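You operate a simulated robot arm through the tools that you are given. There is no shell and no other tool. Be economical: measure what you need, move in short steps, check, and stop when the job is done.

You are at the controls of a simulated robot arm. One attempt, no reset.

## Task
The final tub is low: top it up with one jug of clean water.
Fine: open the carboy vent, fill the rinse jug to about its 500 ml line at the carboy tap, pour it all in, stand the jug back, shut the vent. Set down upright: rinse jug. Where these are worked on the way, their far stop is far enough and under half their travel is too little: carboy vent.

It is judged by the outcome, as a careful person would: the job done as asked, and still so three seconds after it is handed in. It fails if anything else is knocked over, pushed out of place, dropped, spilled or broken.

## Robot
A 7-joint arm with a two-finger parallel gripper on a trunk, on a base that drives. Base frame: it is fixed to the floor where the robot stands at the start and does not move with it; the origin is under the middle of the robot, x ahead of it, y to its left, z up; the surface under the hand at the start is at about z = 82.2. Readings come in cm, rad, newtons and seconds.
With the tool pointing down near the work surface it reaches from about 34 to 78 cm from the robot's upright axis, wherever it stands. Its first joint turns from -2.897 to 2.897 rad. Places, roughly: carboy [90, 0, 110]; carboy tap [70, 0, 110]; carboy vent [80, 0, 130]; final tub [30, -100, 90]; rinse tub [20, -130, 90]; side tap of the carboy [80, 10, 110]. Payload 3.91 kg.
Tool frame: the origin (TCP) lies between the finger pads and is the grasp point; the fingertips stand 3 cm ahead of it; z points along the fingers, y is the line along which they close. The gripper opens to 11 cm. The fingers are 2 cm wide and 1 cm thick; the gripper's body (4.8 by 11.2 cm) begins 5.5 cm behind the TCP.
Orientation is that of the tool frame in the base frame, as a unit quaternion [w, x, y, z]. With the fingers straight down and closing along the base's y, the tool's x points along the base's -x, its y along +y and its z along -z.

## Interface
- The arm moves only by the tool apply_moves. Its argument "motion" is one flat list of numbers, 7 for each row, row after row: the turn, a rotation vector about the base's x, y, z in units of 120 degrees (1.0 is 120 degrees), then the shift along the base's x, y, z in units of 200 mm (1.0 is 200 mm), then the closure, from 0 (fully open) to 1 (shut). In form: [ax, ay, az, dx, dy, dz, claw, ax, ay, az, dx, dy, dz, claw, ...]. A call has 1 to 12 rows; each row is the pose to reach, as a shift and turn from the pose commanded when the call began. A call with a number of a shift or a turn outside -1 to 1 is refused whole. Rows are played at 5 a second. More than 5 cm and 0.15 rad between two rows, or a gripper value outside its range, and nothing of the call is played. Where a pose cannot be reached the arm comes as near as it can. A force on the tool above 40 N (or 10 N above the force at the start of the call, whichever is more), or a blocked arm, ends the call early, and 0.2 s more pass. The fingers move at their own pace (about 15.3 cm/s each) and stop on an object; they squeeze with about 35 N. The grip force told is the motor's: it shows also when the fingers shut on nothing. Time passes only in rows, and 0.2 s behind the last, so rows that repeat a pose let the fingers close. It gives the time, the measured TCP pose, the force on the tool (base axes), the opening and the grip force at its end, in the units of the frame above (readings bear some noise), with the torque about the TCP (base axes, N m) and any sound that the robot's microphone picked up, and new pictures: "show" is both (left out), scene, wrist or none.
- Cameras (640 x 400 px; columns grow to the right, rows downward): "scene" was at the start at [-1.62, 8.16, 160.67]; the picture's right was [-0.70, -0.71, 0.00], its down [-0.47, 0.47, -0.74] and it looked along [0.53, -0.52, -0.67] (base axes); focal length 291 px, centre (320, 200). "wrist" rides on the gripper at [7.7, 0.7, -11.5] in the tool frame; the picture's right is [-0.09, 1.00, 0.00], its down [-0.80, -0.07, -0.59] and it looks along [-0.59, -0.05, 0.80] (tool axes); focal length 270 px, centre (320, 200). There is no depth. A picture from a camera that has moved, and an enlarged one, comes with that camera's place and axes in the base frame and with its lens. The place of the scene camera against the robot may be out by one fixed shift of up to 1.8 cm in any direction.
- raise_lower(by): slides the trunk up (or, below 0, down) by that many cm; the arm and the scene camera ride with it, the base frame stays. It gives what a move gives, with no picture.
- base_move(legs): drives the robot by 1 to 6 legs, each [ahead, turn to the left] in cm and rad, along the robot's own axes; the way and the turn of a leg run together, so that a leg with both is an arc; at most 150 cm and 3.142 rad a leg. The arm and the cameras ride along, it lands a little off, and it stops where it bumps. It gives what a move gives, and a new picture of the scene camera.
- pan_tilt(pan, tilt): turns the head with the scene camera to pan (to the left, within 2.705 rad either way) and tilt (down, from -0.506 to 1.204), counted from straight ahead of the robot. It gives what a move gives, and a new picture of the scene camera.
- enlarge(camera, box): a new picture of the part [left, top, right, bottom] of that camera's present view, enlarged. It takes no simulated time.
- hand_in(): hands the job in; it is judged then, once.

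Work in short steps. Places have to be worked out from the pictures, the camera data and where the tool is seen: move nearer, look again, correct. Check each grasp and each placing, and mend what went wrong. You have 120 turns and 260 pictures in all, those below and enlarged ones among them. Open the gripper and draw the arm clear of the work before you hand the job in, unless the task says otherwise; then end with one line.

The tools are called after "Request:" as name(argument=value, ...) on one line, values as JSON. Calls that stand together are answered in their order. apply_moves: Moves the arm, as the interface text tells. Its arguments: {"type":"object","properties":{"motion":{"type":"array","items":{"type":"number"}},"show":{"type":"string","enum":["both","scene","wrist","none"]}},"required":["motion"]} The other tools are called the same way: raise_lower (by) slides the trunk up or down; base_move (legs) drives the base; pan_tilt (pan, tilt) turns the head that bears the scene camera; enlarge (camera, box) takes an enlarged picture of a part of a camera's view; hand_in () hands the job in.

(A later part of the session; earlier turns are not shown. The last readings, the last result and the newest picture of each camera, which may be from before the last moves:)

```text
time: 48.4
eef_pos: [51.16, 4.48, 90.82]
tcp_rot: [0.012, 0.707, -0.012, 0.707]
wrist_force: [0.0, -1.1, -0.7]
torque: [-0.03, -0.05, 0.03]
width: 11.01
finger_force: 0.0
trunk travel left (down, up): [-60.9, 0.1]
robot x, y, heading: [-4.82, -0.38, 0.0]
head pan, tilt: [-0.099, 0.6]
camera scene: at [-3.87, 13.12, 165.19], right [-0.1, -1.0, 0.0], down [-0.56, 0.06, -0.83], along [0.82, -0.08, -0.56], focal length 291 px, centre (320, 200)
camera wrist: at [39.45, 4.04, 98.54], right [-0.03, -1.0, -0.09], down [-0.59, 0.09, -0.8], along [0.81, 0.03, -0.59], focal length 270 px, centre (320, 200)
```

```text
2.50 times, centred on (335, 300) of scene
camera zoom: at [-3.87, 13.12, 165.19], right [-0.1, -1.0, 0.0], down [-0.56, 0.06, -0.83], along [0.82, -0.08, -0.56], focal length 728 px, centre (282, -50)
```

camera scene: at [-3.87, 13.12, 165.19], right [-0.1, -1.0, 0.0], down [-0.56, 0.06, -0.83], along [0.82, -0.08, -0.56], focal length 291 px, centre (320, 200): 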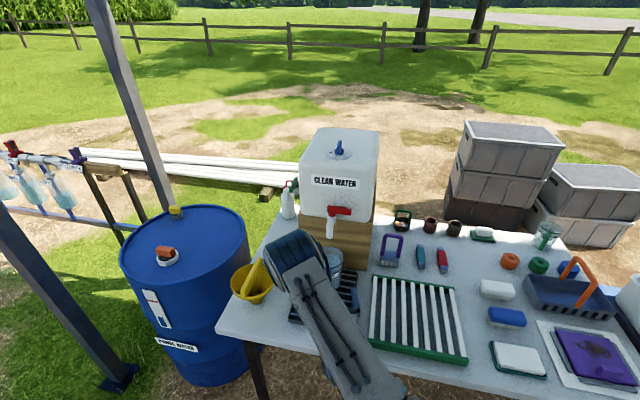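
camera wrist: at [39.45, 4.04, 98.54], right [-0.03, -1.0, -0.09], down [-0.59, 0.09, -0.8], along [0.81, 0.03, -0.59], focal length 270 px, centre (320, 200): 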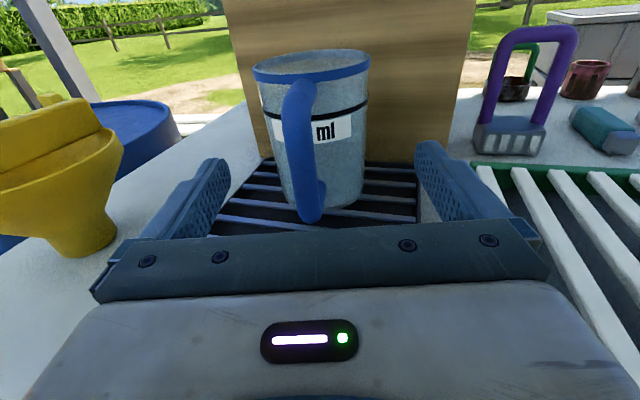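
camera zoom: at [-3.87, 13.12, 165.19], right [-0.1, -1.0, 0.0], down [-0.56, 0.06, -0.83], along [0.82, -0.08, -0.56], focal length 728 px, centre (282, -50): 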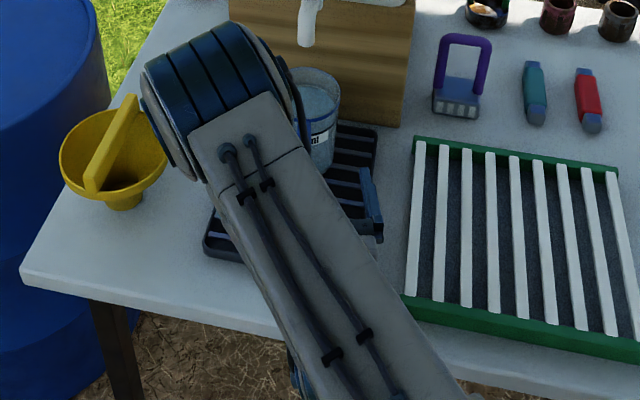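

The handle sticks out too far (~8 cm from the axis) for a level body grasp. Instead I'll grasp the body with the hand pitched ~55° down (palm above the handle), camera on the robot side, so I rise and roll the hand back 180°.

Request:
apply_moves(motion=[0, 0, 0, 0, 0, 0.24, 0, 0, 0, 0, 0, 0, 0.48, 0, 0.07, -0.002, 0, 0, 0, 0.65, 0, 0.14, -0.004, 0, 0, 0, 0.75, 0, 0.21, -0.006, 0, 0, 0, 0.85, 0, 0.28, -0.009, 0, 0, 0, 0.9, 0, 0.35, -0.011, 0, 0, 0, 0.9, 0, 0.42, -0.013, 0, 0, 0, 0.9, 0, 0.49, -0.015, 0, 0, 0, 0.9, 0, 0.56, -0.018, 0, 0, 0, 0.9, 0, 0.63, -0.02, 0, 0, 0, 0.9, 0, 0.7, -0.022, 0, 0, 0, 0.9, 0], show="none")

Request:
apply_moves(motion=[0.0667, -0.002, 0, 0, 0, 0, 0, 0.1333, -0.004, 0, 0, 0, 0, 0, 0.2, -0.006, 0, 0, 0, 0, 0, 0.2667, -0.008, 0, 0, 0, 0, 0, 0.3333, -0.01, 0, 0, 0, 0, 0, 0.4, -0.013, 0, 0, 0, 0, 0, 0.4667, -0.015, 0, 0, 0, 0, 0, 0.5333, -0.017, 0, 0, 0, 0, 0, 0.6, -0.019, 0, 0, 0, 0, 0, 0.6667, -0.021, 0, 0, 0, 0, 0, 0.7333, -0.023, 0, 0, 0, 0, 0, 0.8, -0.025, 0, 0, 0, 0, 0], show="both")

```text
time: 51.0
eef_pos: [51.11, 4.43, 108.79]
tcp_rot: [-0.465, 0.517, -0.483, 0.532]
wrist_force: [-0.2, 0.2, -0.8]
torque: [0.03, 0.01, 0.02]
width: 11.0
finger_force: 0.2
trunk travel left (down, up): [-60.9, 0.1]
robot x, y, heading: [-4.71, 0.03, 0.004]
head pan, tilt: [-0.099, 0.6]
```

```text
time: 53.6
eef_pos: [50.7, 7.12, 109.36]
tcp_rot: [0.706, 0.017, 0.708, -0.016]
wrist_force: [0.4, 0.1, -0.4]
torque: [0.06, -0.02, -0.01]
width: 11.01
finger_force: 0.1
out of reach, approached as far as the arm can: row 10, 11, 12
trunk travel left (down, up): [-60.9, 0.1]
robot x, y, heading: [-5.11, -0.31, -0.003]
head pan, tilt: [-0.099, 0.6]
camera scene: at [-3.88, 13.02, 165.2], right [-0.1, -1.0, 0.0], down [-0.56, 0.06, -0.83], along [0.82, -0.08, -0.56], focal length 291 px, centre (320, 200)
camera wrist: at [39.02, 8.23, 101.83], right [0.05, 0.99, 0.09], down [-0.59, -0.05, 0.8], along [0.8, -0.09, 0.59], focal length 270 px, centre (320, 200)
```

scene: 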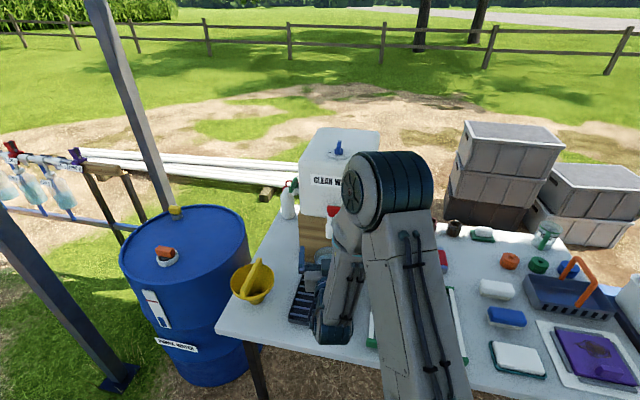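
wrist: 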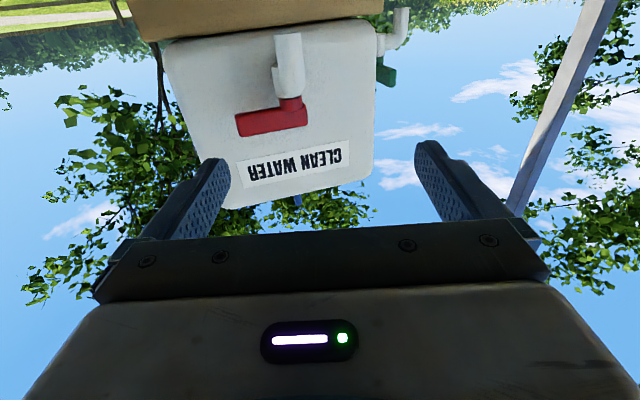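

Now pitch the hand down 55° and line up with the jug along the approach axis.

Request:
apply_moves(motion=[0, 0.0655, 0, 0.02, -0.02, 0, 0, 0, 0.131, 0, 0.04, -0.04, 0, 0, 0, 0.1965, 0, 0.06, -0.06, 0, 0, 0, 0.262, 0, 0.08, -0.08, 0, 0, 0, 0.3275, 0, 0.1, -0.1, 0, 0, 0, 0.393, 0, 0.12, -0.13, -0.05, 0, 0, 0.4584, 0, 0.14, -0.13, -0.1, 0, 0, 0.4584, 0, 0.14, -0.13, -0.17, 0], show="both")

Request:
enlarge(camera="wrist", box=[160, 40, 480, 240])

```text
time: 55.4
eef_pos: [53.54, 4.53, 105.99]
tcp_rot: [0.3, 0.006, 0.954, -0.014]
wrist_force: [-0.1, 1.0, 0.6]
torque: [0.01, 0.01, 0.02]
width: 11.02
finger_force: 0.0
out of reach, approached as far as the arm can: row 7
trunk travel left (down, up): [-60.9, 0.1]
robot x, y, heading: [-4.9, 0.09, 0.001]
head pan, tilt: [-0.099, 0.6]
camera scene: at [-3.82, 13.12, 165.19], right [-0.1, -1.0, 0.0], down [-0.56, 0.06, -0.82], along [0.82, -0.08, -0.57], focal length 291 px, centre (320, 200)
camera wrist: at [40.5, 5.52, 110.98], right [0.09, 1.0, 0.03], down [0.32, -0.06, 0.95], along [0.94, -0.08, -0.32], focal length 270 px, centre (320, 200)
```

scene: 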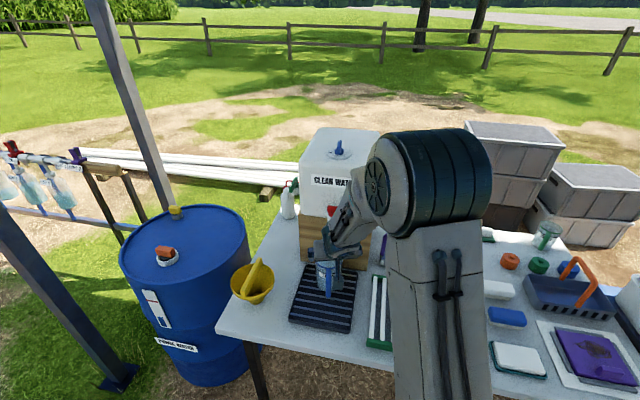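
wrist: 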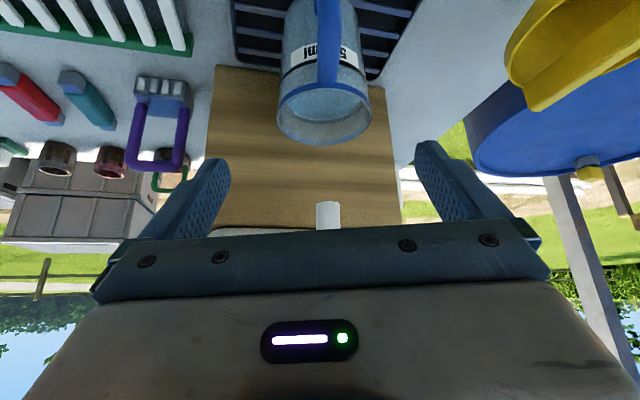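

```text
2.00 times, centred on (320, 140) of wrist
camera zoom: at [40.5, 5.52, 110.98], right [0.09, 1.0, 0.03], down [0.32, -0.06, 0.95], along [0.94, -0.08, -0.32], focal length 541 px, centre (320, 320)
```

zoom: 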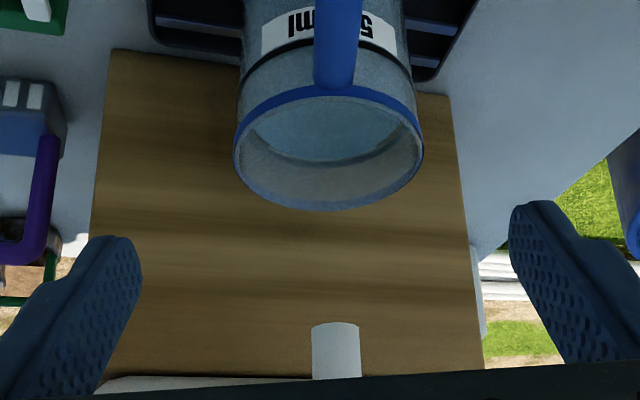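

Jug rim centre is confirmed at (62.7, 4.3, 94.5). I advance along the tool axis most of the way.

Request:
apply_moves(motion=[0, 0, 0, 0, -0.004, -0.085, 0, 0, 0, 0, 0.0836, -0.006, -0.205, 0, 0, 0, 0, 0.167, -0.008, -0.325, 0, 0, 0, 0, 0.25, -0.01, -0.445, 0], show="both")

Request:
enlarge(camera="scene", box=[280, 220, 376, 330])

Request:
enlarge(camera="wrist", box=[160, 40, 480, 240])

```text
time: 56.4
eef_pos: [58.6, 4.33, 97.07]
tcp_rot: [0.3, 0.006, 0.954, -0.012]
wrist_force: [-1.2, -0.5, -0.1]
torque: [-0.03, 0.02, -0.05]
width: 10.97
finger_force: 0.0
trunk travel left (down, up): [-60.9, 0.1]
robot x, y, heading: [-5.17, -0.19, 0.004]
head pan, tilt: [-0.099, 0.6]
camera scene: at [-3.79, 13.06, 165.2], right [-0.1, -1.0, 0.0], down [-0.56, 0.06, -0.82], along [0.82, -0.08, -0.57], focal length 291 px, centre (320, 200)
camera wrist: at [45.48, 5.31, 102.09], right [0.09, 1.0, 0.03], down [0.32, -0.06, 0.95], along [0.94, -0.08, -0.32], focal length 270 px, centre (320, 200)
```

scene: 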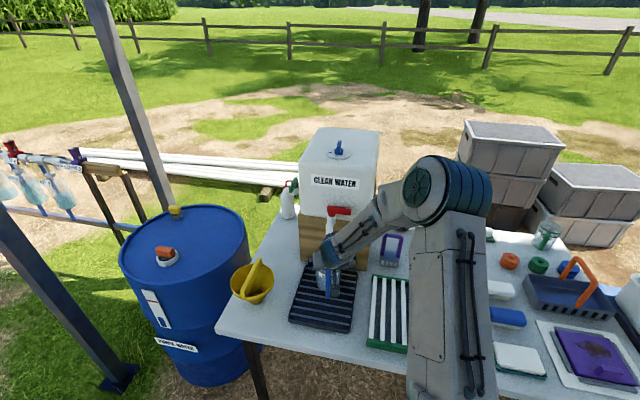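
wrist: 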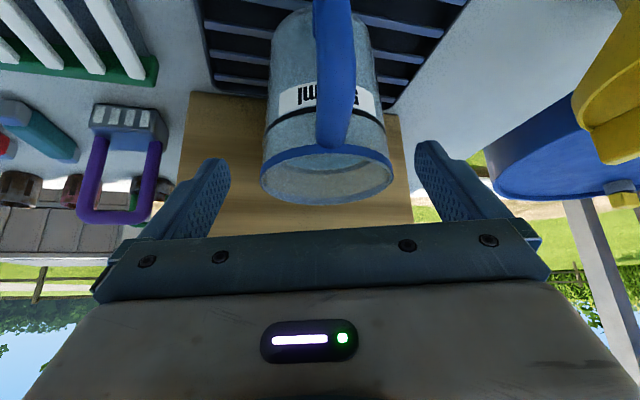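

```text
3.64 times, centred on (328, 275) of scene
camera zoom: at [-3.79, 13.06, 165.2], right [-0.1, -1.0, 0.0], down [-0.56, 0.06, -0.82], along [0.82, -0.08, -0.57], focal length 1059 px, centre (291, -73)
```

zoom: 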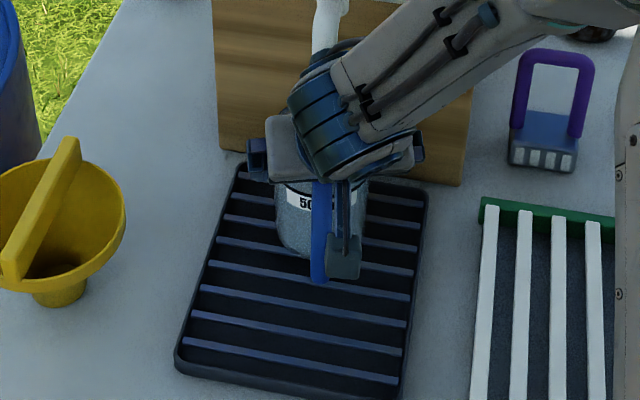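

```text
2.00 times, centred on (320, 140) of wrist
camera zoom: at [45.48, 5.31, 102.09], right [0.09, 1.0, 0.03], down [0.32, -0.06, 0.95], along [0.94, -0.08, -0.32], focal length 541 px, centre (320, 320)
```

zoom: 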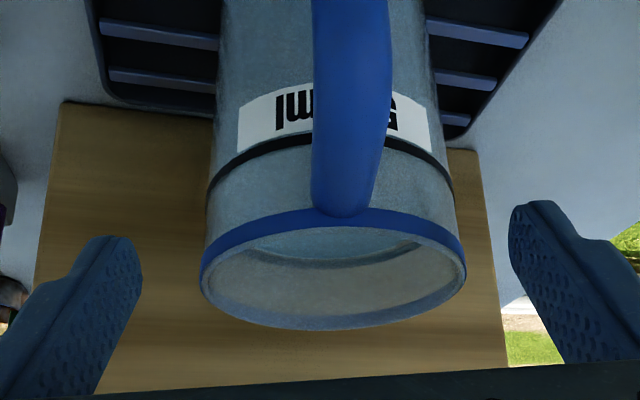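

Alignment is good (jug y≈4.37). Advance the final ~6 cm so the fingers straddle the body.

Request:
apply_moves(motion=[0, 0, 0, 0.055, 0, -0.08, 0, 0, 0, 0, 0.11, 0, -0.16, 0, 0, 0, 0, 0.165, 0, -0.2385, 0], show="wrist")

Request:
enlarge(camera="wrist", box=[160, 40, 480, 240])

Request:
enlarge(camera="scene", box=[280, 220, 376, 330])

```text
time: 57.2
eef_pos: [61.71, 4.24, 92.21]
tcp_rot: [0.299, 0.005, 0.954, -0.013]
wrist_force: [-0.8, 0.0, -0.4]
torque: [-0.03, 0.01, -0.02]
width: 11.0
finger_force: 0.0
trunk travel left (down, up): [-60.9, 0.1]
robot x, y, heading: [-4.72, 0.17, 0.002]
head pan, tilt: [-0.099, 0.6]
camera wrist: at [48.68, 5.29, 97.28], right [0.09, 1.0, 0.03], down [0.32, -0.06, 0.95], along [0.94, -0.08, -0.32], focal length 270 px, centre (320, 200)
```

wrist: 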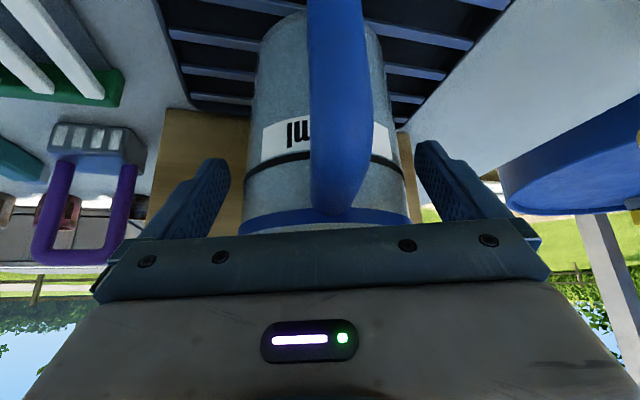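

```text
2.00 times, centred on (320, 140) of wrist
camera zoom: at [48.68, 5.29, 97.28], right [0.09, 1.0, 0.03], down [0.32, -0.06, 0.95], along [0.94, -0.08, -0.32], focal length 541 px, centre (320, 320)
```

zoom: 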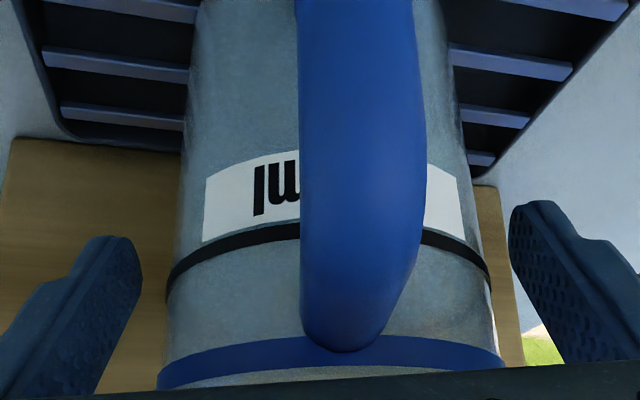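

```text
3.64 times, centred on (328, 275) of scene
camera zoom: at [-3.84, 13.09, 165.19], right [-0.1, -1.0, 0.0], down [-0.56, 0.06, -0.82], along [0.82, -0.08, -0.57], focal length 1059 px, centre (291, -73)
```

zoom: 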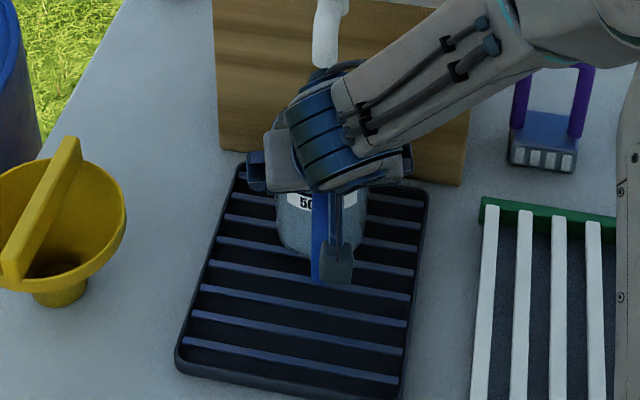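

Fingers straddle the body with clearance on both sides. Close.

Request:
apply_moves(motion=[0, 0, 0, 0, 0, 0, 0.1, 0, 0, 0, 0, 0, 0, 0.3, 0, 0, 0, 0, 0, 0, 1, 0, 0, 0, 0, 0, 0, 1], show="wrist")

```text
time: 58.2
eef_pos: [61.63, 4.44, 92.19]
tcp_rot: [0.3, 0.005, 0.954, -0.013]
wrist_force: [0.4, -1.4, 0.3]
torque: [0.07, -0.2, -0.08]
width: 9.0
finger_force: 34.8
trunk travel left (down, up): [-60.9, 0.1]
robot x, y, heading: [-5.09, -0.14, 0.001]
head pan, tilt: [-0.099, 0.6]
camera wrist: at [48.65, 5.29, 97.29], right [0.09, 1.0, 0.03], down [0.32, -0.06, 0.95], along [0.94, -0.08, -0.32], focal length 270 px, centre (320, 200)
```

wrist: 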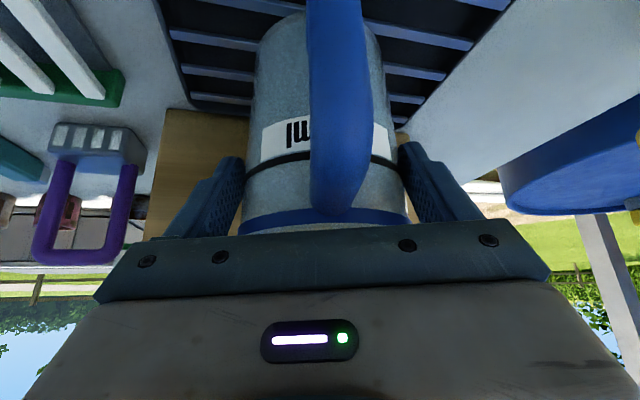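

Gripped at 9.0 cm. Lift gently 1.5 cm and check.

Request:
apply_moves(motion=[0, 0, 0, 0, 0, 0.03, 1, 0, 0, 0, 0, 0, 0.06, 1, 0, 0, 0, 0, 0, 0.08, 1, 0, 0, 0, 0, 0, 0.08, 1], show="both")

Request:
enlarge(camera="wrist", box=[160, 0, 480, 240])

```text
time: 59.2
eef_pos: [61.76, 4.36, 93.91]
tcp_rot: [0.299, 0.006, 0.954, -0.013]
wrist_force: [0.6, 0.0, -5.6]
torque: [0.01, 0.01, -0.01]
width: 9.03
finger_force: 35.0
trunk travel left (down, up): [-60.9, 0.1]
robot x, y, heading: [-5.17, -0.22, 0.006]
head pan, tilt: [-0.099, 0.6]
camera scene: at [-3.81, 13.1, 165.19], right [-0.1, -1.0, 0.0], down [-0.56, 0.06, -0.82], along [0.82, -0.08, -0.57], focal length 291 px, centre (320, 200)
camera wrist: at [48.69, 5.32, 98.89], right [0.09, 1.0, 0.03], down [0.32, -0.06, 0.95], along [0.94, -0.08, -0.32], focal length 270 px, centre (320, 200)
```

scene: 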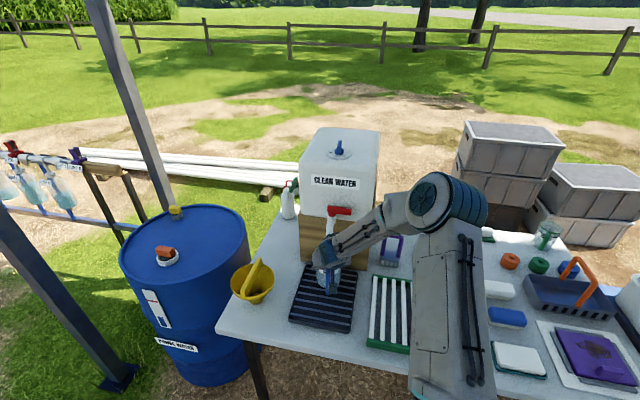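
wrist: 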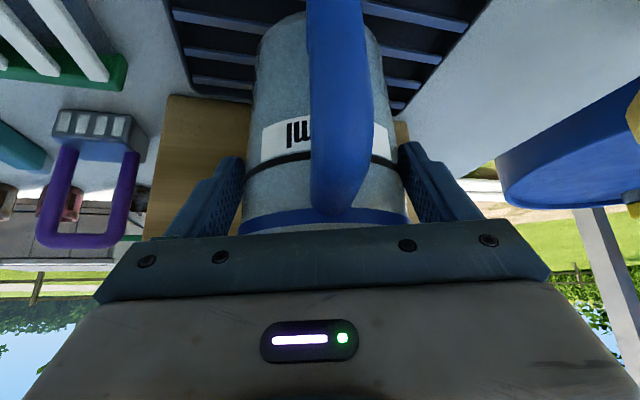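

```text
1.67 times, centred on (320, 120) of wrist
camera zoom: at [48.69, 5.32, 98.89], right [0.09, 1.0, 0.03], down [0.32, -0.06, 0.95], along [0.94, -0.08, -0.32], focal length 450 px, centre (320, 333)
```

zoom: 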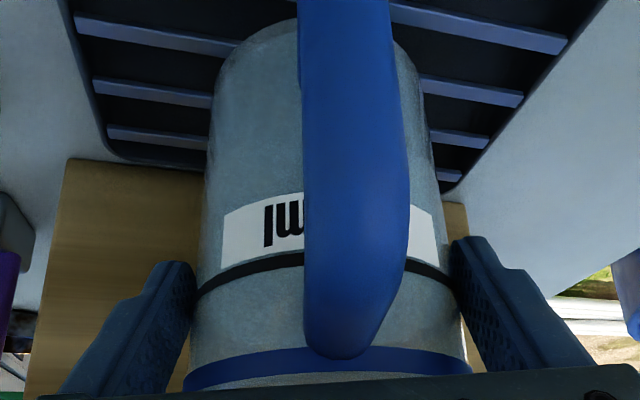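

Weight ~5.6 N, jug upright and steady. Draw it out from under the spout, then raise.

Request:
apply_moves(motion=[0, 0, 0, -0.08, 0, 0.02, 1, 0, 0, 0, -0.18, 0, 0.04, 1, 0, 0, 0, -0.28, 0, 0.06, 1, 0, 0, 0, -0.38, 0, 0.12, 1, 0, 0, 0, -0.42, 0, 0.24, 1, 0, 0, 0, -0.42, 0, 0.38, 1, 0, 0, 0, -0.42, 0, 0.52, 1, 0, 0, 0, -0.42, 0, 0.66, 1, 0, 0, 0, -0.42, 0, 0.75, 1], show="wrist")

Request:
pan_tilt(pan=-1.2, tilt=0.5)

```text
time: 61.2
eef_pos: [53.23, 4.34, 108.94]
tcp_rot: [0.3, 0.005, 0.954, -0.013]
wrist_force: [0.0, 0.0, -5.8]
torque: [-0.01, -0.01, -0.02]
width: 8.98
finger_force: 34.7
trunk travel left (down, up): [-60.9, 0.1]
robot x, y, heading: [-4.92, -0.21, 0.001]
head pan, tilt: [-0.099, 0.6]
camera wrist: at [40.18, 5.27, 113.92], right [0.09, 1.0, 0.03], down [0.32, -0.06, 0.95], along [0.94, -0.08, -0.32], focal length 270 px, centre (320, 200)
```

wrist: 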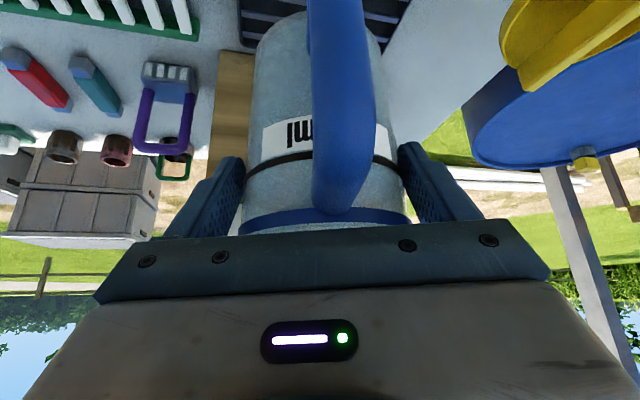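

```text
time: 62.6
eef_pos: [53.33, 4.34, 108.85]
tcp_rot: [0.299, 0.005, 0.954, -0.012]
wrist_force: [0.5, 0.6, -6.1]
torque: [-0.03, -0.03, 0.0]
width: 8.97
finger_force: 35.5
trunk travel left (down, up): [-60.9, 0.1]
robot x, y, heading: [-5.21, -0.05, 0.002]
head pan, tilt: [-1.201, 0.499]
camera scene: at [-9.31, 5.49, 166.1], right [-0.93, -0.36, 0.0], down [-0.17, 0.45, -0.88], along [0.32, -0.82, -0.48], focal length 291 px, centre (320, 200)
```

scene: 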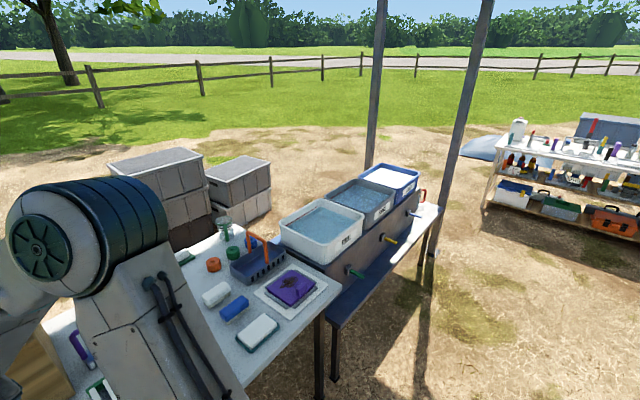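

Request:
enlarge(camera="scene", box=[260, 155, 440, 275])

Request:
enlarge(camera="scene", box=[310, 170, 420, 270])

```text
3.33 times, centred on (350, 215) of scene
camera zoom: at [-9.31, 5.49, 166.1], right [-0.93, -0.36, 0.0], down [-0.17, 0.45, -0.88], along [0.32, -0.82, -0.48], focal length 970 px, centre (220, 150)
```

zoom: 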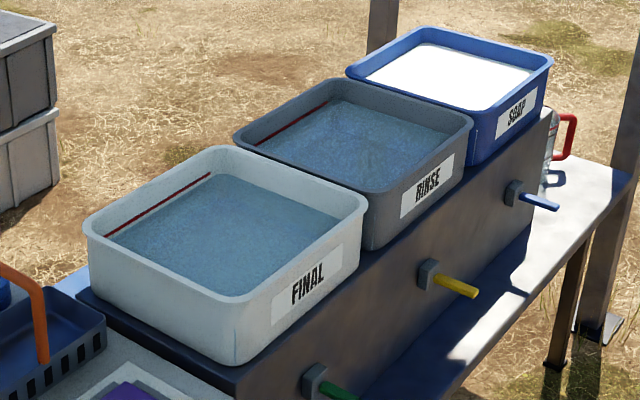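

```text
4.00 times, centred on (365, 220) of scene
camera zoom: at [-9.31, 5.49, 166.1], right [-0.93, -0.36, 0.0], down [-0.17, 0.45, -0.88], along [0.32, -0.82, -0.48], focal length 1164 px, centre (140, 120)
```

zoom: 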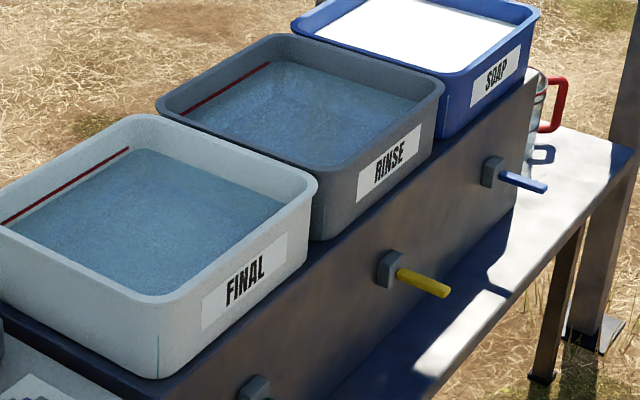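

The white tub labelled FINAL is at about (30, −98), rim ~95. Before backing up, I raise the jug higher and look behind me and to the right.

Request:
apply_moves(motion=[0, 0, 0, 0, 0, 0.15, 1, 0, 0, 0, 0, 0, 0.3, 1, 0, 0, 0, 0, 0, 0.45, 1, 0, 0, 0, 0, 0, 0.55, 1], show="none")

Request:
pan_tilt(pan=-2.5, tilt=0.7)

Request:
pan_tilt(pan=-1.6, tilt=0.8)

```text
time: 63.6
eef_pos: [53.34, 4.37, 119.78]
tcp_rot: [0.3, 0.004, 0.954, -0.013]
wrist_force: [0.6, -0.6, -5.7]
torque: [-0.01, 0.01, 0.01]
width: 8.95
finger_force: 34.9
trunk travel left (down, up): [-60.9, 0.1]
robot x, y, heading: [-5.28, -0.05, -0.001]
head pan, tilt: [-1.201, 0.499]
```

```text
time: 65.0
eef_pos: [53.38, 4.34, 119.71]
tcp_rot: [0.3, 0.005, 0.954, -0.013]
wrist_force: [-0.4, -0.9, -4.5]
torque: [0.01, 0.01, -0.01]
width: 9.01
finger_force: 34.4
trunk travel left (down, up): [-60.9, 0.1]
robot x, y, heading: [-5.09, -0.2, -0.001]
head pan, tilt: [-2.499, 0.7]
camera scene: at [-19.41, 8.87, 164.33], right [-0.6, 0.8, 0.0], down [0.51, 0.39, -0.77], along [-0.61, -0.46, -0.64], focal length 291 px, centre (320, 200)
```

scene: 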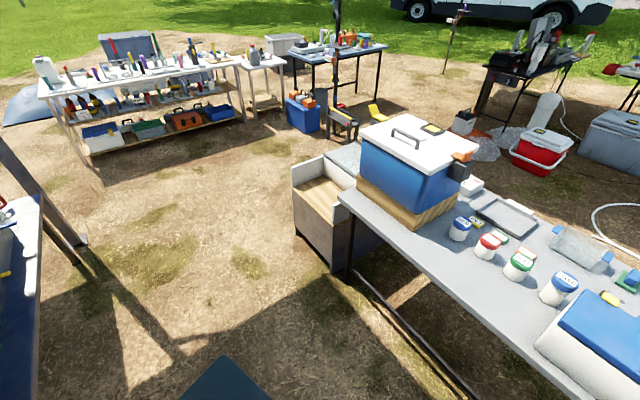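

```text
time: 66.2
eef_pos: [53.43, 4.35, 119.66]
tcp_rot: [0.3, 0.005, 0.954, -0.013]
wrist_force: [0.3, -0.2, -5.4]
torque: [-0.02, 0.02, 0.0]
width: 8.98
finger_force: 35.1
trunk travel left (down, up): [-60.9, 0.1]
robot x, y, heading: [-5.2, -0.06, 0.006]
head pan, tilt: [-1.6, 0.799]
camera scene: at [-12.86, 5.91, 163.51], right [-1.0, 0.03, 0.0], down [0.02, 0.72, -0.7], along [-0.02, -0.7, -0.72], focal length 291 px, centre (320, 200)
```

scene: 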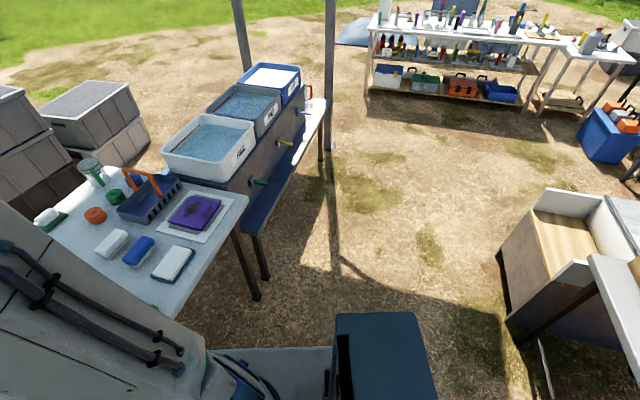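

The way is clear (another table stands behind at x≈−65, so I won't back up). I turn right 106°, and drive ~88 cm alongside the benches.

Request:
base_move(legs=[[0, -1.857], [88, 0]])

Request:
pan_tilt(pan=1.3, tilt=0.7)

```text
time: 75.3
eef_pos: [-41.91, -141.47, 119.82]
tcp_rot: [0.169, 0.767, 0.568, -0.248]
wrist_force: [-0.3, 0.1, -6.2]
torque: [0.04, 0.0, 0.01]
width: 8.89
finger_force: 35.3
trunk travel left (down, up): [-60.9, 0.1]
robot x, y, heading: [-29.71, -84.18, -1.848]
head pan, tilt: [-1.6, 0.799]
camera scene: at [-20.76, -79.52, 163.51], right [0.3, 0.95, 0.0], down [0.68, -0.22, -0.7], along [-0.66, 0.21, -0.72], focal length 291 px, centre (320, 200)
```

scene: 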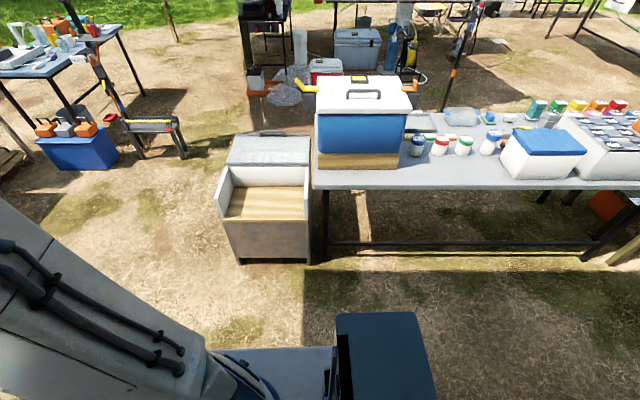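

```text
time: 77.9
eef_pos: [-41.83, -141.52, 119.74]
tcp_rot: [0.169, 0.767, 0.567, -0.248]
wrist_force: [-0.4, -0.2, -5.8]
torque: [0.03, 0.01, 0.01]
width: 8.87
finger_force: 35.3
trunk travel left (down, up): [-60.9, 0.1]
robot x, y, heading: [-29.85, -84.06, -1.848]
head pan, tilt: [1.3, 0.7]
camera scene: at [-5.82, -86.39, 164.33], right [-0.52, -0.85, 0.0], down [-0.55, 0.34, -0.76], along [0.65, -0.4, -0.64], focal length 291 px, centre (320, 200)
```

scene: 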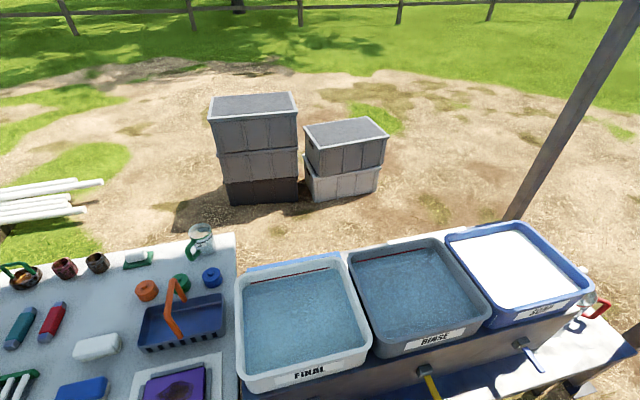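

The final tub's centre works out near (32.8, −103), rim z≈91.5–95. I turn left to face it, the jug staying ~15 cm above the tubs.

Request:
base_move(legs=[[0, 1.553]])

Request:
pan_tilt(pan=-0.1, tilt=0.75)

```text
time: 82.1
eef_pos: [27.6, -96.87, 119.78]
tcp_rot: [0.294, 0.145, 0.943, -0.058]
wrist_force: [-0.3, -0.2, -5.6]
torque: [-0.02, 0.0, 0.0]
width: 8.85
finger_force: 35.1
trunk travel left (down, up): [-60.9, 0.1]
robot x, y, heading: [-29.78, -84.37, -0.291]
head pan, tilt: [1.3, 0.7]
camera scene: at [-28.08, -61.31, 164.32], right [0.85, -0.53, 0.0], down [-0.34, -0.55, -0.76], along [0.41, 0.65, -0.64], focal length 291 px, centre (320, 200)
```

scene: 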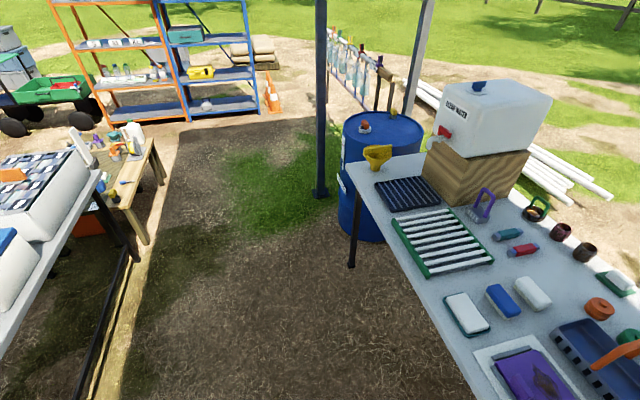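

```text
time: 83.6
eef_pos: [27.58, -96.86, 119.68]
tcp_rot: [0.295, 0.145, 0.943, -0.057]
wrist_force: [-1.3, -0.1, -5.6]
torque: [-0.01, 0.05, 0.01]
width: 8.82
finger_force: 34.5
trunk travel left (down, up): [-60.9, 0.1]
robot x, y, heading: [-29.54, -84.12, -0.29]
head pan, tilt: [-0.099, 0.75]
camera scene: at [-24.91, -71.66, 163.9], right [-0.38, -0.93, 0.0], down [-0.63, 0.26, -0.73], along [0.68, -0.28, -0.68], focal length 291 px, centre (320, 200)
```

scene: 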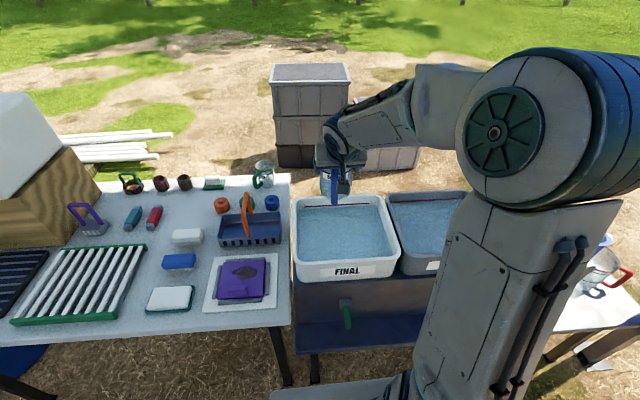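

Tub centre from this view is about (30, −101). I lower the jug over it (TCP ~(29.5, −99.3, 105)), still upright.

Request:
apply_moves(motion=[0, 0, 0, 0.03, -0.04, -0.18, 1, 0, 0, 0, 0.06, -0.08, -0.36, 1, 0, 0, 0, 0.095, -0.12, -0.54, 1, 0, 0, 0, 0.095, -0.12, -0.67, 1, 0, 0, 0, 0.095, -0.12, -0.735, 1], show="both")

Request:
enlarge(camera="scene", box=[270, 140, 430, 300])

```text
time: 84.8
eef_pos: [29.49, -99.26, 105.05]
tcp_rot: [0.295, 0.144, 0.943, -0.056]
wrist_force: [0.1, 0.0, -5.7]
torque: [-0.03, 0.04, -0.01]
width: 8.83
finger_force: 35.5
trunk travel left (down, up): [-60.9, 0.1]
robot x, y, heading: [-30.05, -84.34, -0.289]
head pan, tilt: [-0.099, 0.75]
camera scene: at [-24.88, -71.66, 163.9], right [-0.38, -0.93, 0.0], down [-0.63, 0.26, -0.73], along [0.68, -0.28, -0.68], focal length 291 px, centre (320, 200)
camera wrist: at [17.26, -94.65, 110.04], right [0.37, 0.93, 0.03], down [0.29, -0.14, 0.95], along [0.88, -0.35, -0.32], focal length 270 px, centre (320, 200)
```

scene: 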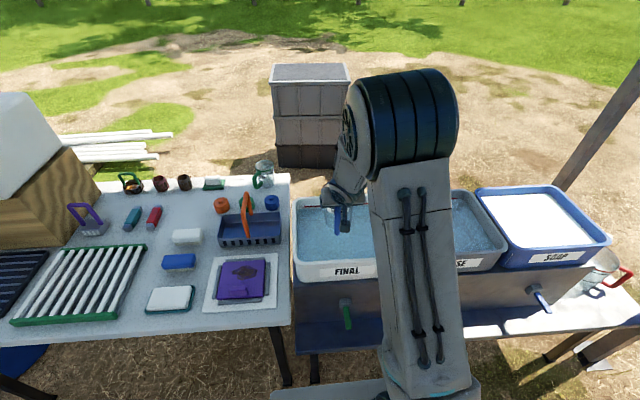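
wrist: 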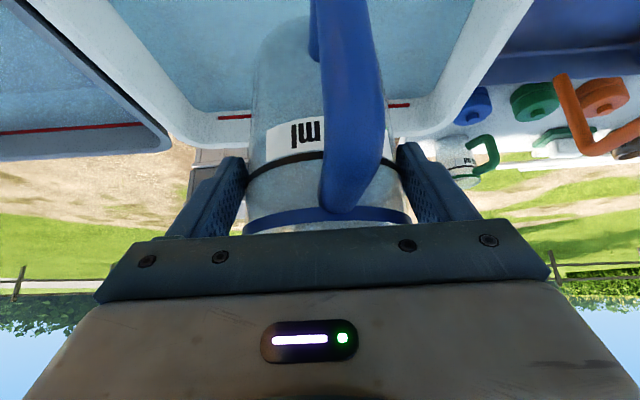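

```text
2.50 times, centred on (350, 220) of scene
camera zoom: at [-24.88, -71.66, 163.9], right [-0.38, -0.93, 0.0], down [-0.63, 0.26, -0.73], along [0.68, -0.28, -0.68], focal length 728 px, centre (245, 150)
```

zoom: 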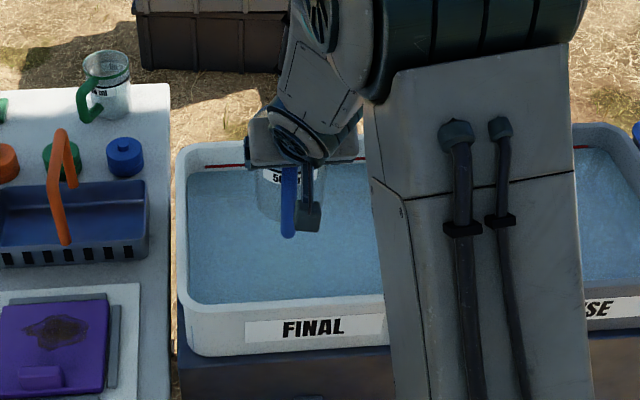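

The jug is centred over the final tub. I start tipping it to the right (33° first) to check the motion.

Request:
apply_moves(motion=[0.067, -0.02, 0, 0, 0, 0, 1, 0.134, -0.04, 0, 0, 0, 0, 1, 0.201, -0.06, 0, 0, 0, 0, 1, 0.268, -0.08, 0, 0, 0, 0, 1], show="both")

Request:
enlarge(camera="scene", box=[270, 140, 430, 300])

```text
time: 85.8
eef_pos: [29.45, -99.46, 105.1]
tcp_rot: [0.32, 0.225, 0.894, 0.219]
wrist_force: [-0.5, 0.4, -6.6]
torque: [-0.14, 0.1, -0.05]
width: 8.84
finger_force: 35.0
trunk travel left (down, up): [-60.9, 0.1]
robot x, y, heading: [-29.79, -84.2, -0.289]
head pan, tilt: [-0.099, 0.75]
camera scene: at [-24.95, -71.83, 163.92], right [-0.38, -0.93, 0.0], down [-0.63, 0.26, -0.73], along [0.68, -0.28, -0.68], focal length 291 px, centre (320, 200)
camera wrist: at [16.36, -97.62, 109.9], right [0.32, 0.75, 0.58], down [0.14, -0.64, 0.76], along [0.94, -0.16, -0.31], focal length 270 px, centre (320, 200)
```

scene: 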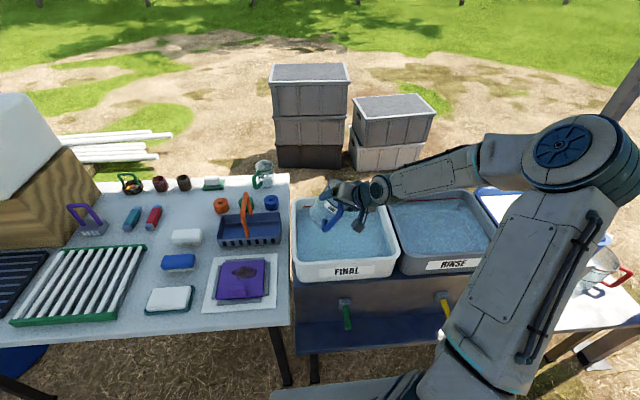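
wrist: 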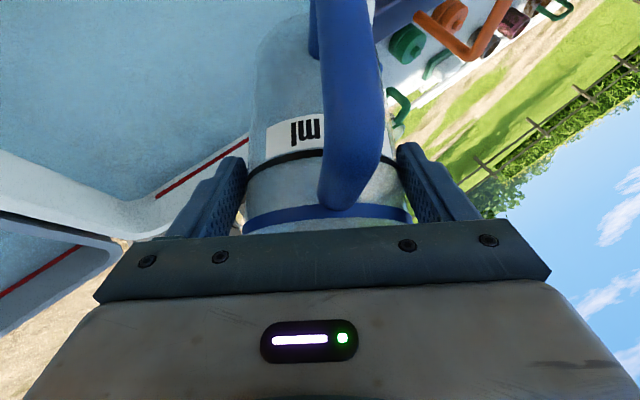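

```text
2.50 times, centred on (350, 220) of scene
camera zoom: at [-24.95, -71.83, 163.92], right [-0.38, -0.93, 0.0], down [-0.63, 0.26, -0.73], along [0.68, -0.28, -0.68], focal length 728 px, centre (245, 150)
```

zoom: 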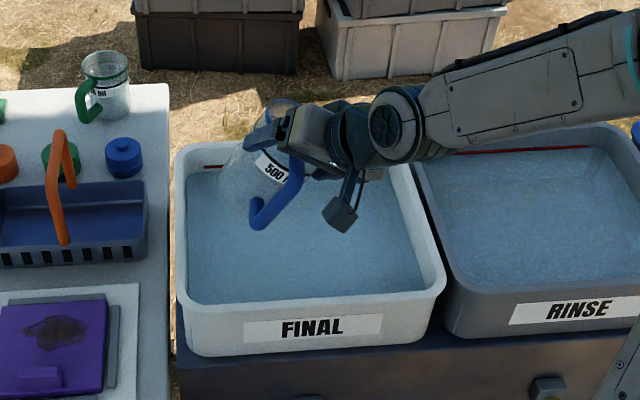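

Motion works. Continue tipping, raising 2 cm for wrist clearance.

Request:
apply_moves(motion=[0.067, -0.02, 0, 0, 0, 0.03, 1, 0.134, -0.04, 0, 0, 0, 0.06, 1, 0.201, -0.06, 0, 0, 0, 0.09, 1, 0.268, -0.08, 0, 0, 0, 0.1, 1, 0.335, -0.1, 0, 0, 0, 0.1, 1], show="both")

Request:
enlarge(camera="scene", box=[270, 140, 430, 300])

```text
time: 87.0
eef_pos: [29.57, -99.28, 107.07]
tcp_rot: [0.314, 0.298, 0.726, 0.534]
wrist_force: [0.3, 0.3, -2.0]
torque: [-0.13, 0.08, 0.02]
width: 8.85
finger_force: 35.2
trunk travel left (down, up): [-60.9, 0.1]
robot x, y, heading: [-29.78, -84.21, -0.289]
head pan, tilt: [-0.099, 0.75]
camera scene: at [-24.93, -71.7, 163.92], right [-0.38, -0.93, 0.0], down [-0.63, 0.26, -0.73], along [0.68, -0.28, -0.68], focal length 291 px, centre (320, 200)
camera wrist: at [15.64, -100.07, 109.45], right [0.15, 0.18, 0.97], down [0.04, -0.98, 0.18], along [0.99, 0.01, -0.16], focal length 270 px, centre (320, 200)
```

scene: 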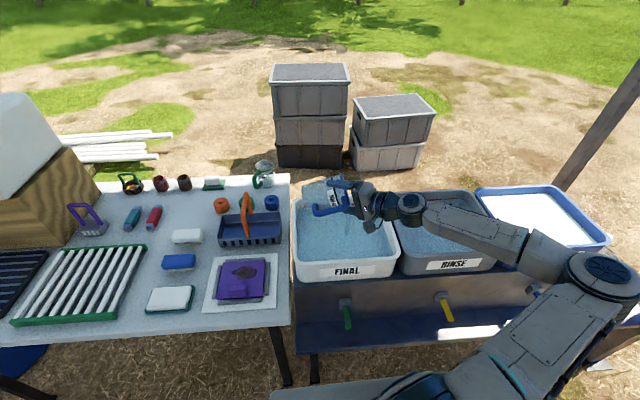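
wrist: 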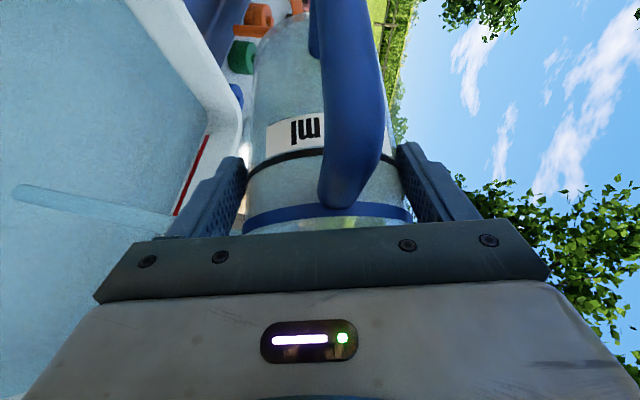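

```text
2.50 times, centred on (350, 220) of scene
camera zoom: at [-24.93, -71.7, 163.92], right [-0.38, -0.93, 0.0], down [-0.63, 0.26, -0.73], along [0.68, -0.28, -0.68], focal length 728 px, centre (245, 150)
```

zoom: 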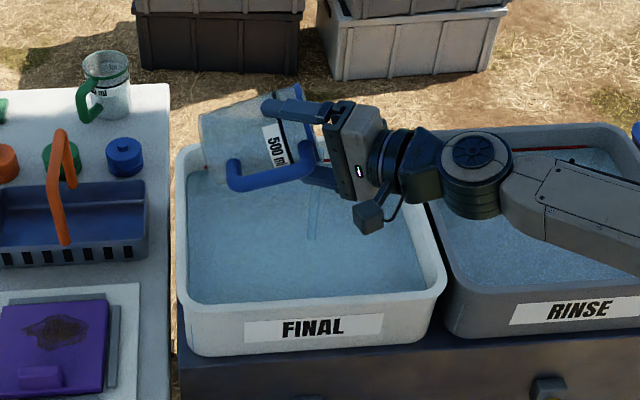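

The stream falls inside the final tub and most is out (2 N left). Continue to ~115° and hold to drain.

Request:
apply_moves(motion=[0.067, -0.02, 0, 0, 0, 0, 1, 0.134, -0.04, 0, 0, 0, 0.0, 1, 0.201, -0.06, 0, 0, 0, 0.02, 1, 0.268, -0.08, 0, 0, 0, 0.04, 1, 0.335, -0.1, 0, 0, 0, 0.04, 1, 0.335, -0.1, 0, 0, 0, 0.04, 1, 0.335, -0.1, 0, 0, 0, 0.04, 1, 0.335, -0.1, 0, 0, 0, 0.04, 1, 0.335, -0.1, 0, 0, 0, 0.04, 1, 0.335, -0.1, 0, 0, 0, 0.04, 1, 0.335, -0.1, 0, 0, 0, 0.04, 1, 0.335, -0.1, 0, 0, 0, 0.04, 1], show="both")

Request:
enlarge(camera="scene", box=[270, 140, 430, 300])

```text
time: 89.6
eef_pos: [29.55, -99.16, 107.9]
tcp_rot: [0.265, 0.331, 0.464, 0.778]
wrist_force: [0.3, -0.6, -0.9]
torque: [-0.01, 0.03, 0.0]
width: 8.79
finger_force: 34.9
trunk travel left (down, up): [-60.9, 0.1]
robot x, y, heading: [-29.38, -83.84, -0.287]
head pan, tilt: [-0.099, 0.75]
camera scene: at [-24.97, -71.67, 163.9], right [-0.38, -0.93, 0.0], down [-0.63, 0.26, -0.73], along [0.68, -0.28, -0.68], focal length 291 px, centre (320, 200)
camera wrist: at [15.51, -100.37, 106.63], right [-0.05, -0.49, 0.87], down [0.07, -0.87, -0.49], along [1.0, 0.04, 0.08], focal length 270 px, centre (320, 200)
```

scene: 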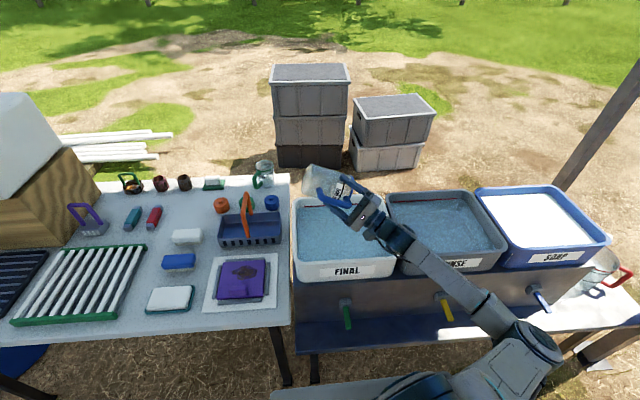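
wrist: 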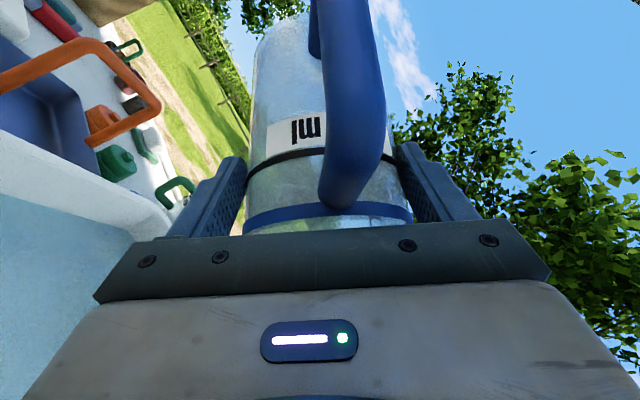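

```text
2.50 times, centred on (350, 220) of scene
camera zoom: at [-24.97, -71.67, 163.9], right [-0.38, -0.93, 0.0], down [-0.63, 0.26, -0.73], along [0.68, -0.28, -0.68], focal length 728 px, centre (245, 150)
```

zoom: 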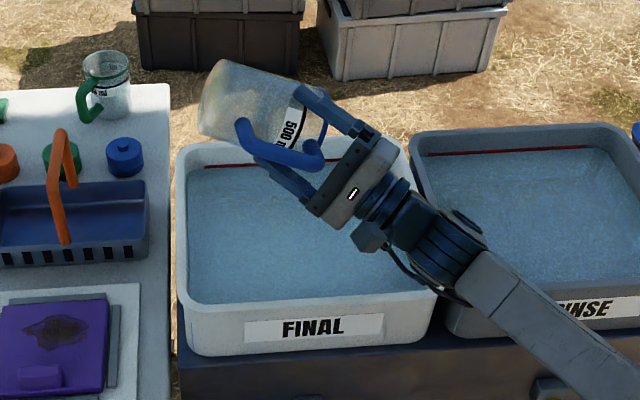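

The jug is empty (~0.9 N left). Rotate back upright, then raise to travel height.

Request:
apply_moves(motion=[-0.067, 0.02, 0, 0, 0, 0.03, 1, -0.134, 0.04, 0, 0, 0, 0.05, 1, -0.201, 0.06, 0, 0, 0, 0.05, 1, -0.268, 0.08, 0, 0, 0, 0.05, 1, -0.335, 0.1, 0, 0, 0, 0.05, 1, -0.402, 0.12, 0, 0, 0, 0.05, 1, -0.469, 0.14, 0, 0, 0, 0.05, 1, -0.536, 0.16, 0, 0, 0, 0.05, 1, -0.603, 0.18, 0, 0, 0, 0.05, 1, -0.67, 0.2, 0, 0, 0, 0.05, 1, -0.737, 0.22, 0, 0, 0, 0.05, 1, -0.804, 0.24, 0, 0, 0, 0.05, 1], show="none")

Request:
apply_moves(motion=[-0.067, 0.02, 0, 0, 0, 0.1, 1, -0.134, 0.04, 0, 0, 0, 0.25, 1, -0.134, 0.04, 0, 0, 0, 0.4, 1, -0.134, 0.04, 0, -0.05, 0.05, 0.54, 1, -0.134, 0.04, 0, -0.095, 0.12, 0.54, 1], show="both")

Request:
enlarge(camera="scene", box=[270, 140, 430, 300])

```text
time: 92.2
eef_pos: [29.45, -99.23, 109.03]
tcp_rot: [0.311, 0.185, 0.929, 0.082]
wrist_force: [-0.8, -0.6, -1.3]
torque: [-0.02, 0.0, -0.01]
width: 8.76
finger_force: 34.7
trunk travel left (down, up): [-60.9, 0.1]
robot x, y, heading: [-29.67, -84.16, -0.29]
head pan, tilt: [-0.099, 0.75]
```

```text
time: 93.4
eef_pos: [27.54, -96.83, 119.76]
tcp_rot: [0.294, 0.145, 0.943, -0.058]
wrist_force: [-0.4, -0.6, -0.8]
torque: [0.01, -0.01, 0.0]
width: 8.73
finger_force: 34.8
trunk travel left (down, up): [-60.9, 0.1]
robot x, y, heading: [-29.61, -84.18, -0.288]
head pan, tilt: [-0.099, 0.75]
camera scene: at [-24.99, -71.65, 163.9], right [-0.38, -0.93, 0.0], down [-0.63, 0.26, -0.73], along [0.68, -0.28, -0.68], focal length 291 px, centre (320, 200)
camera wrist: at [15.29, -92.28, 124.81], right [0.37, 0.93, 0.03], down [0.29, -0.14, 0.95], along [0.88, -0.35, -0.32], focal length 270 px, centre (320, 200)
```

scene: 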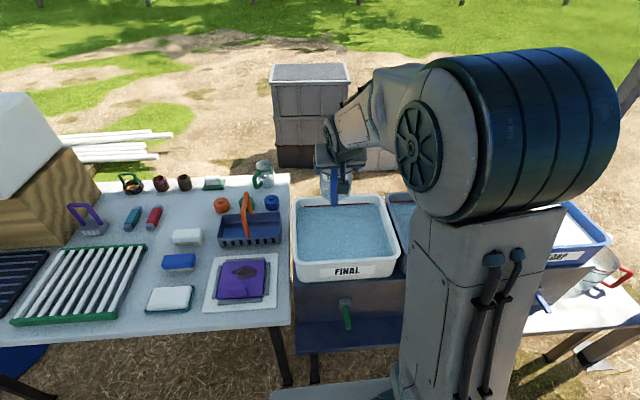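
wrist: 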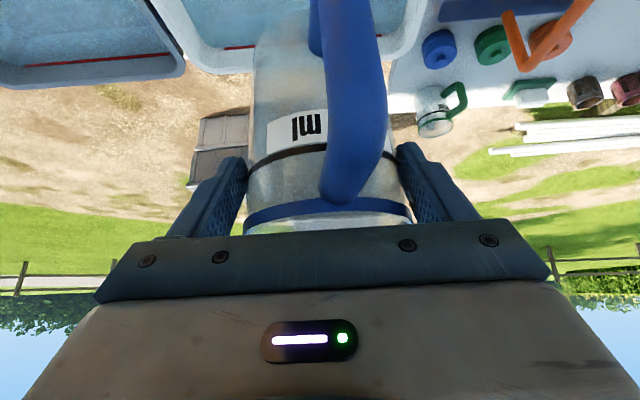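

```text
2.50 times, centred on (350, 220) of scene
camera zoom: at [-24.99, -71.65, 163.9], right [-0.38, -0.93, 0.0], down [-0.63, 0.26, -0.73], along [0.68, -0.28, -0.68], focal length 728 px, centre (245, 150)
```

zoom: 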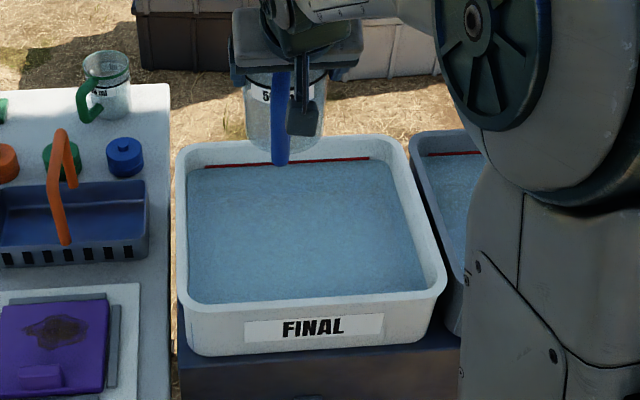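

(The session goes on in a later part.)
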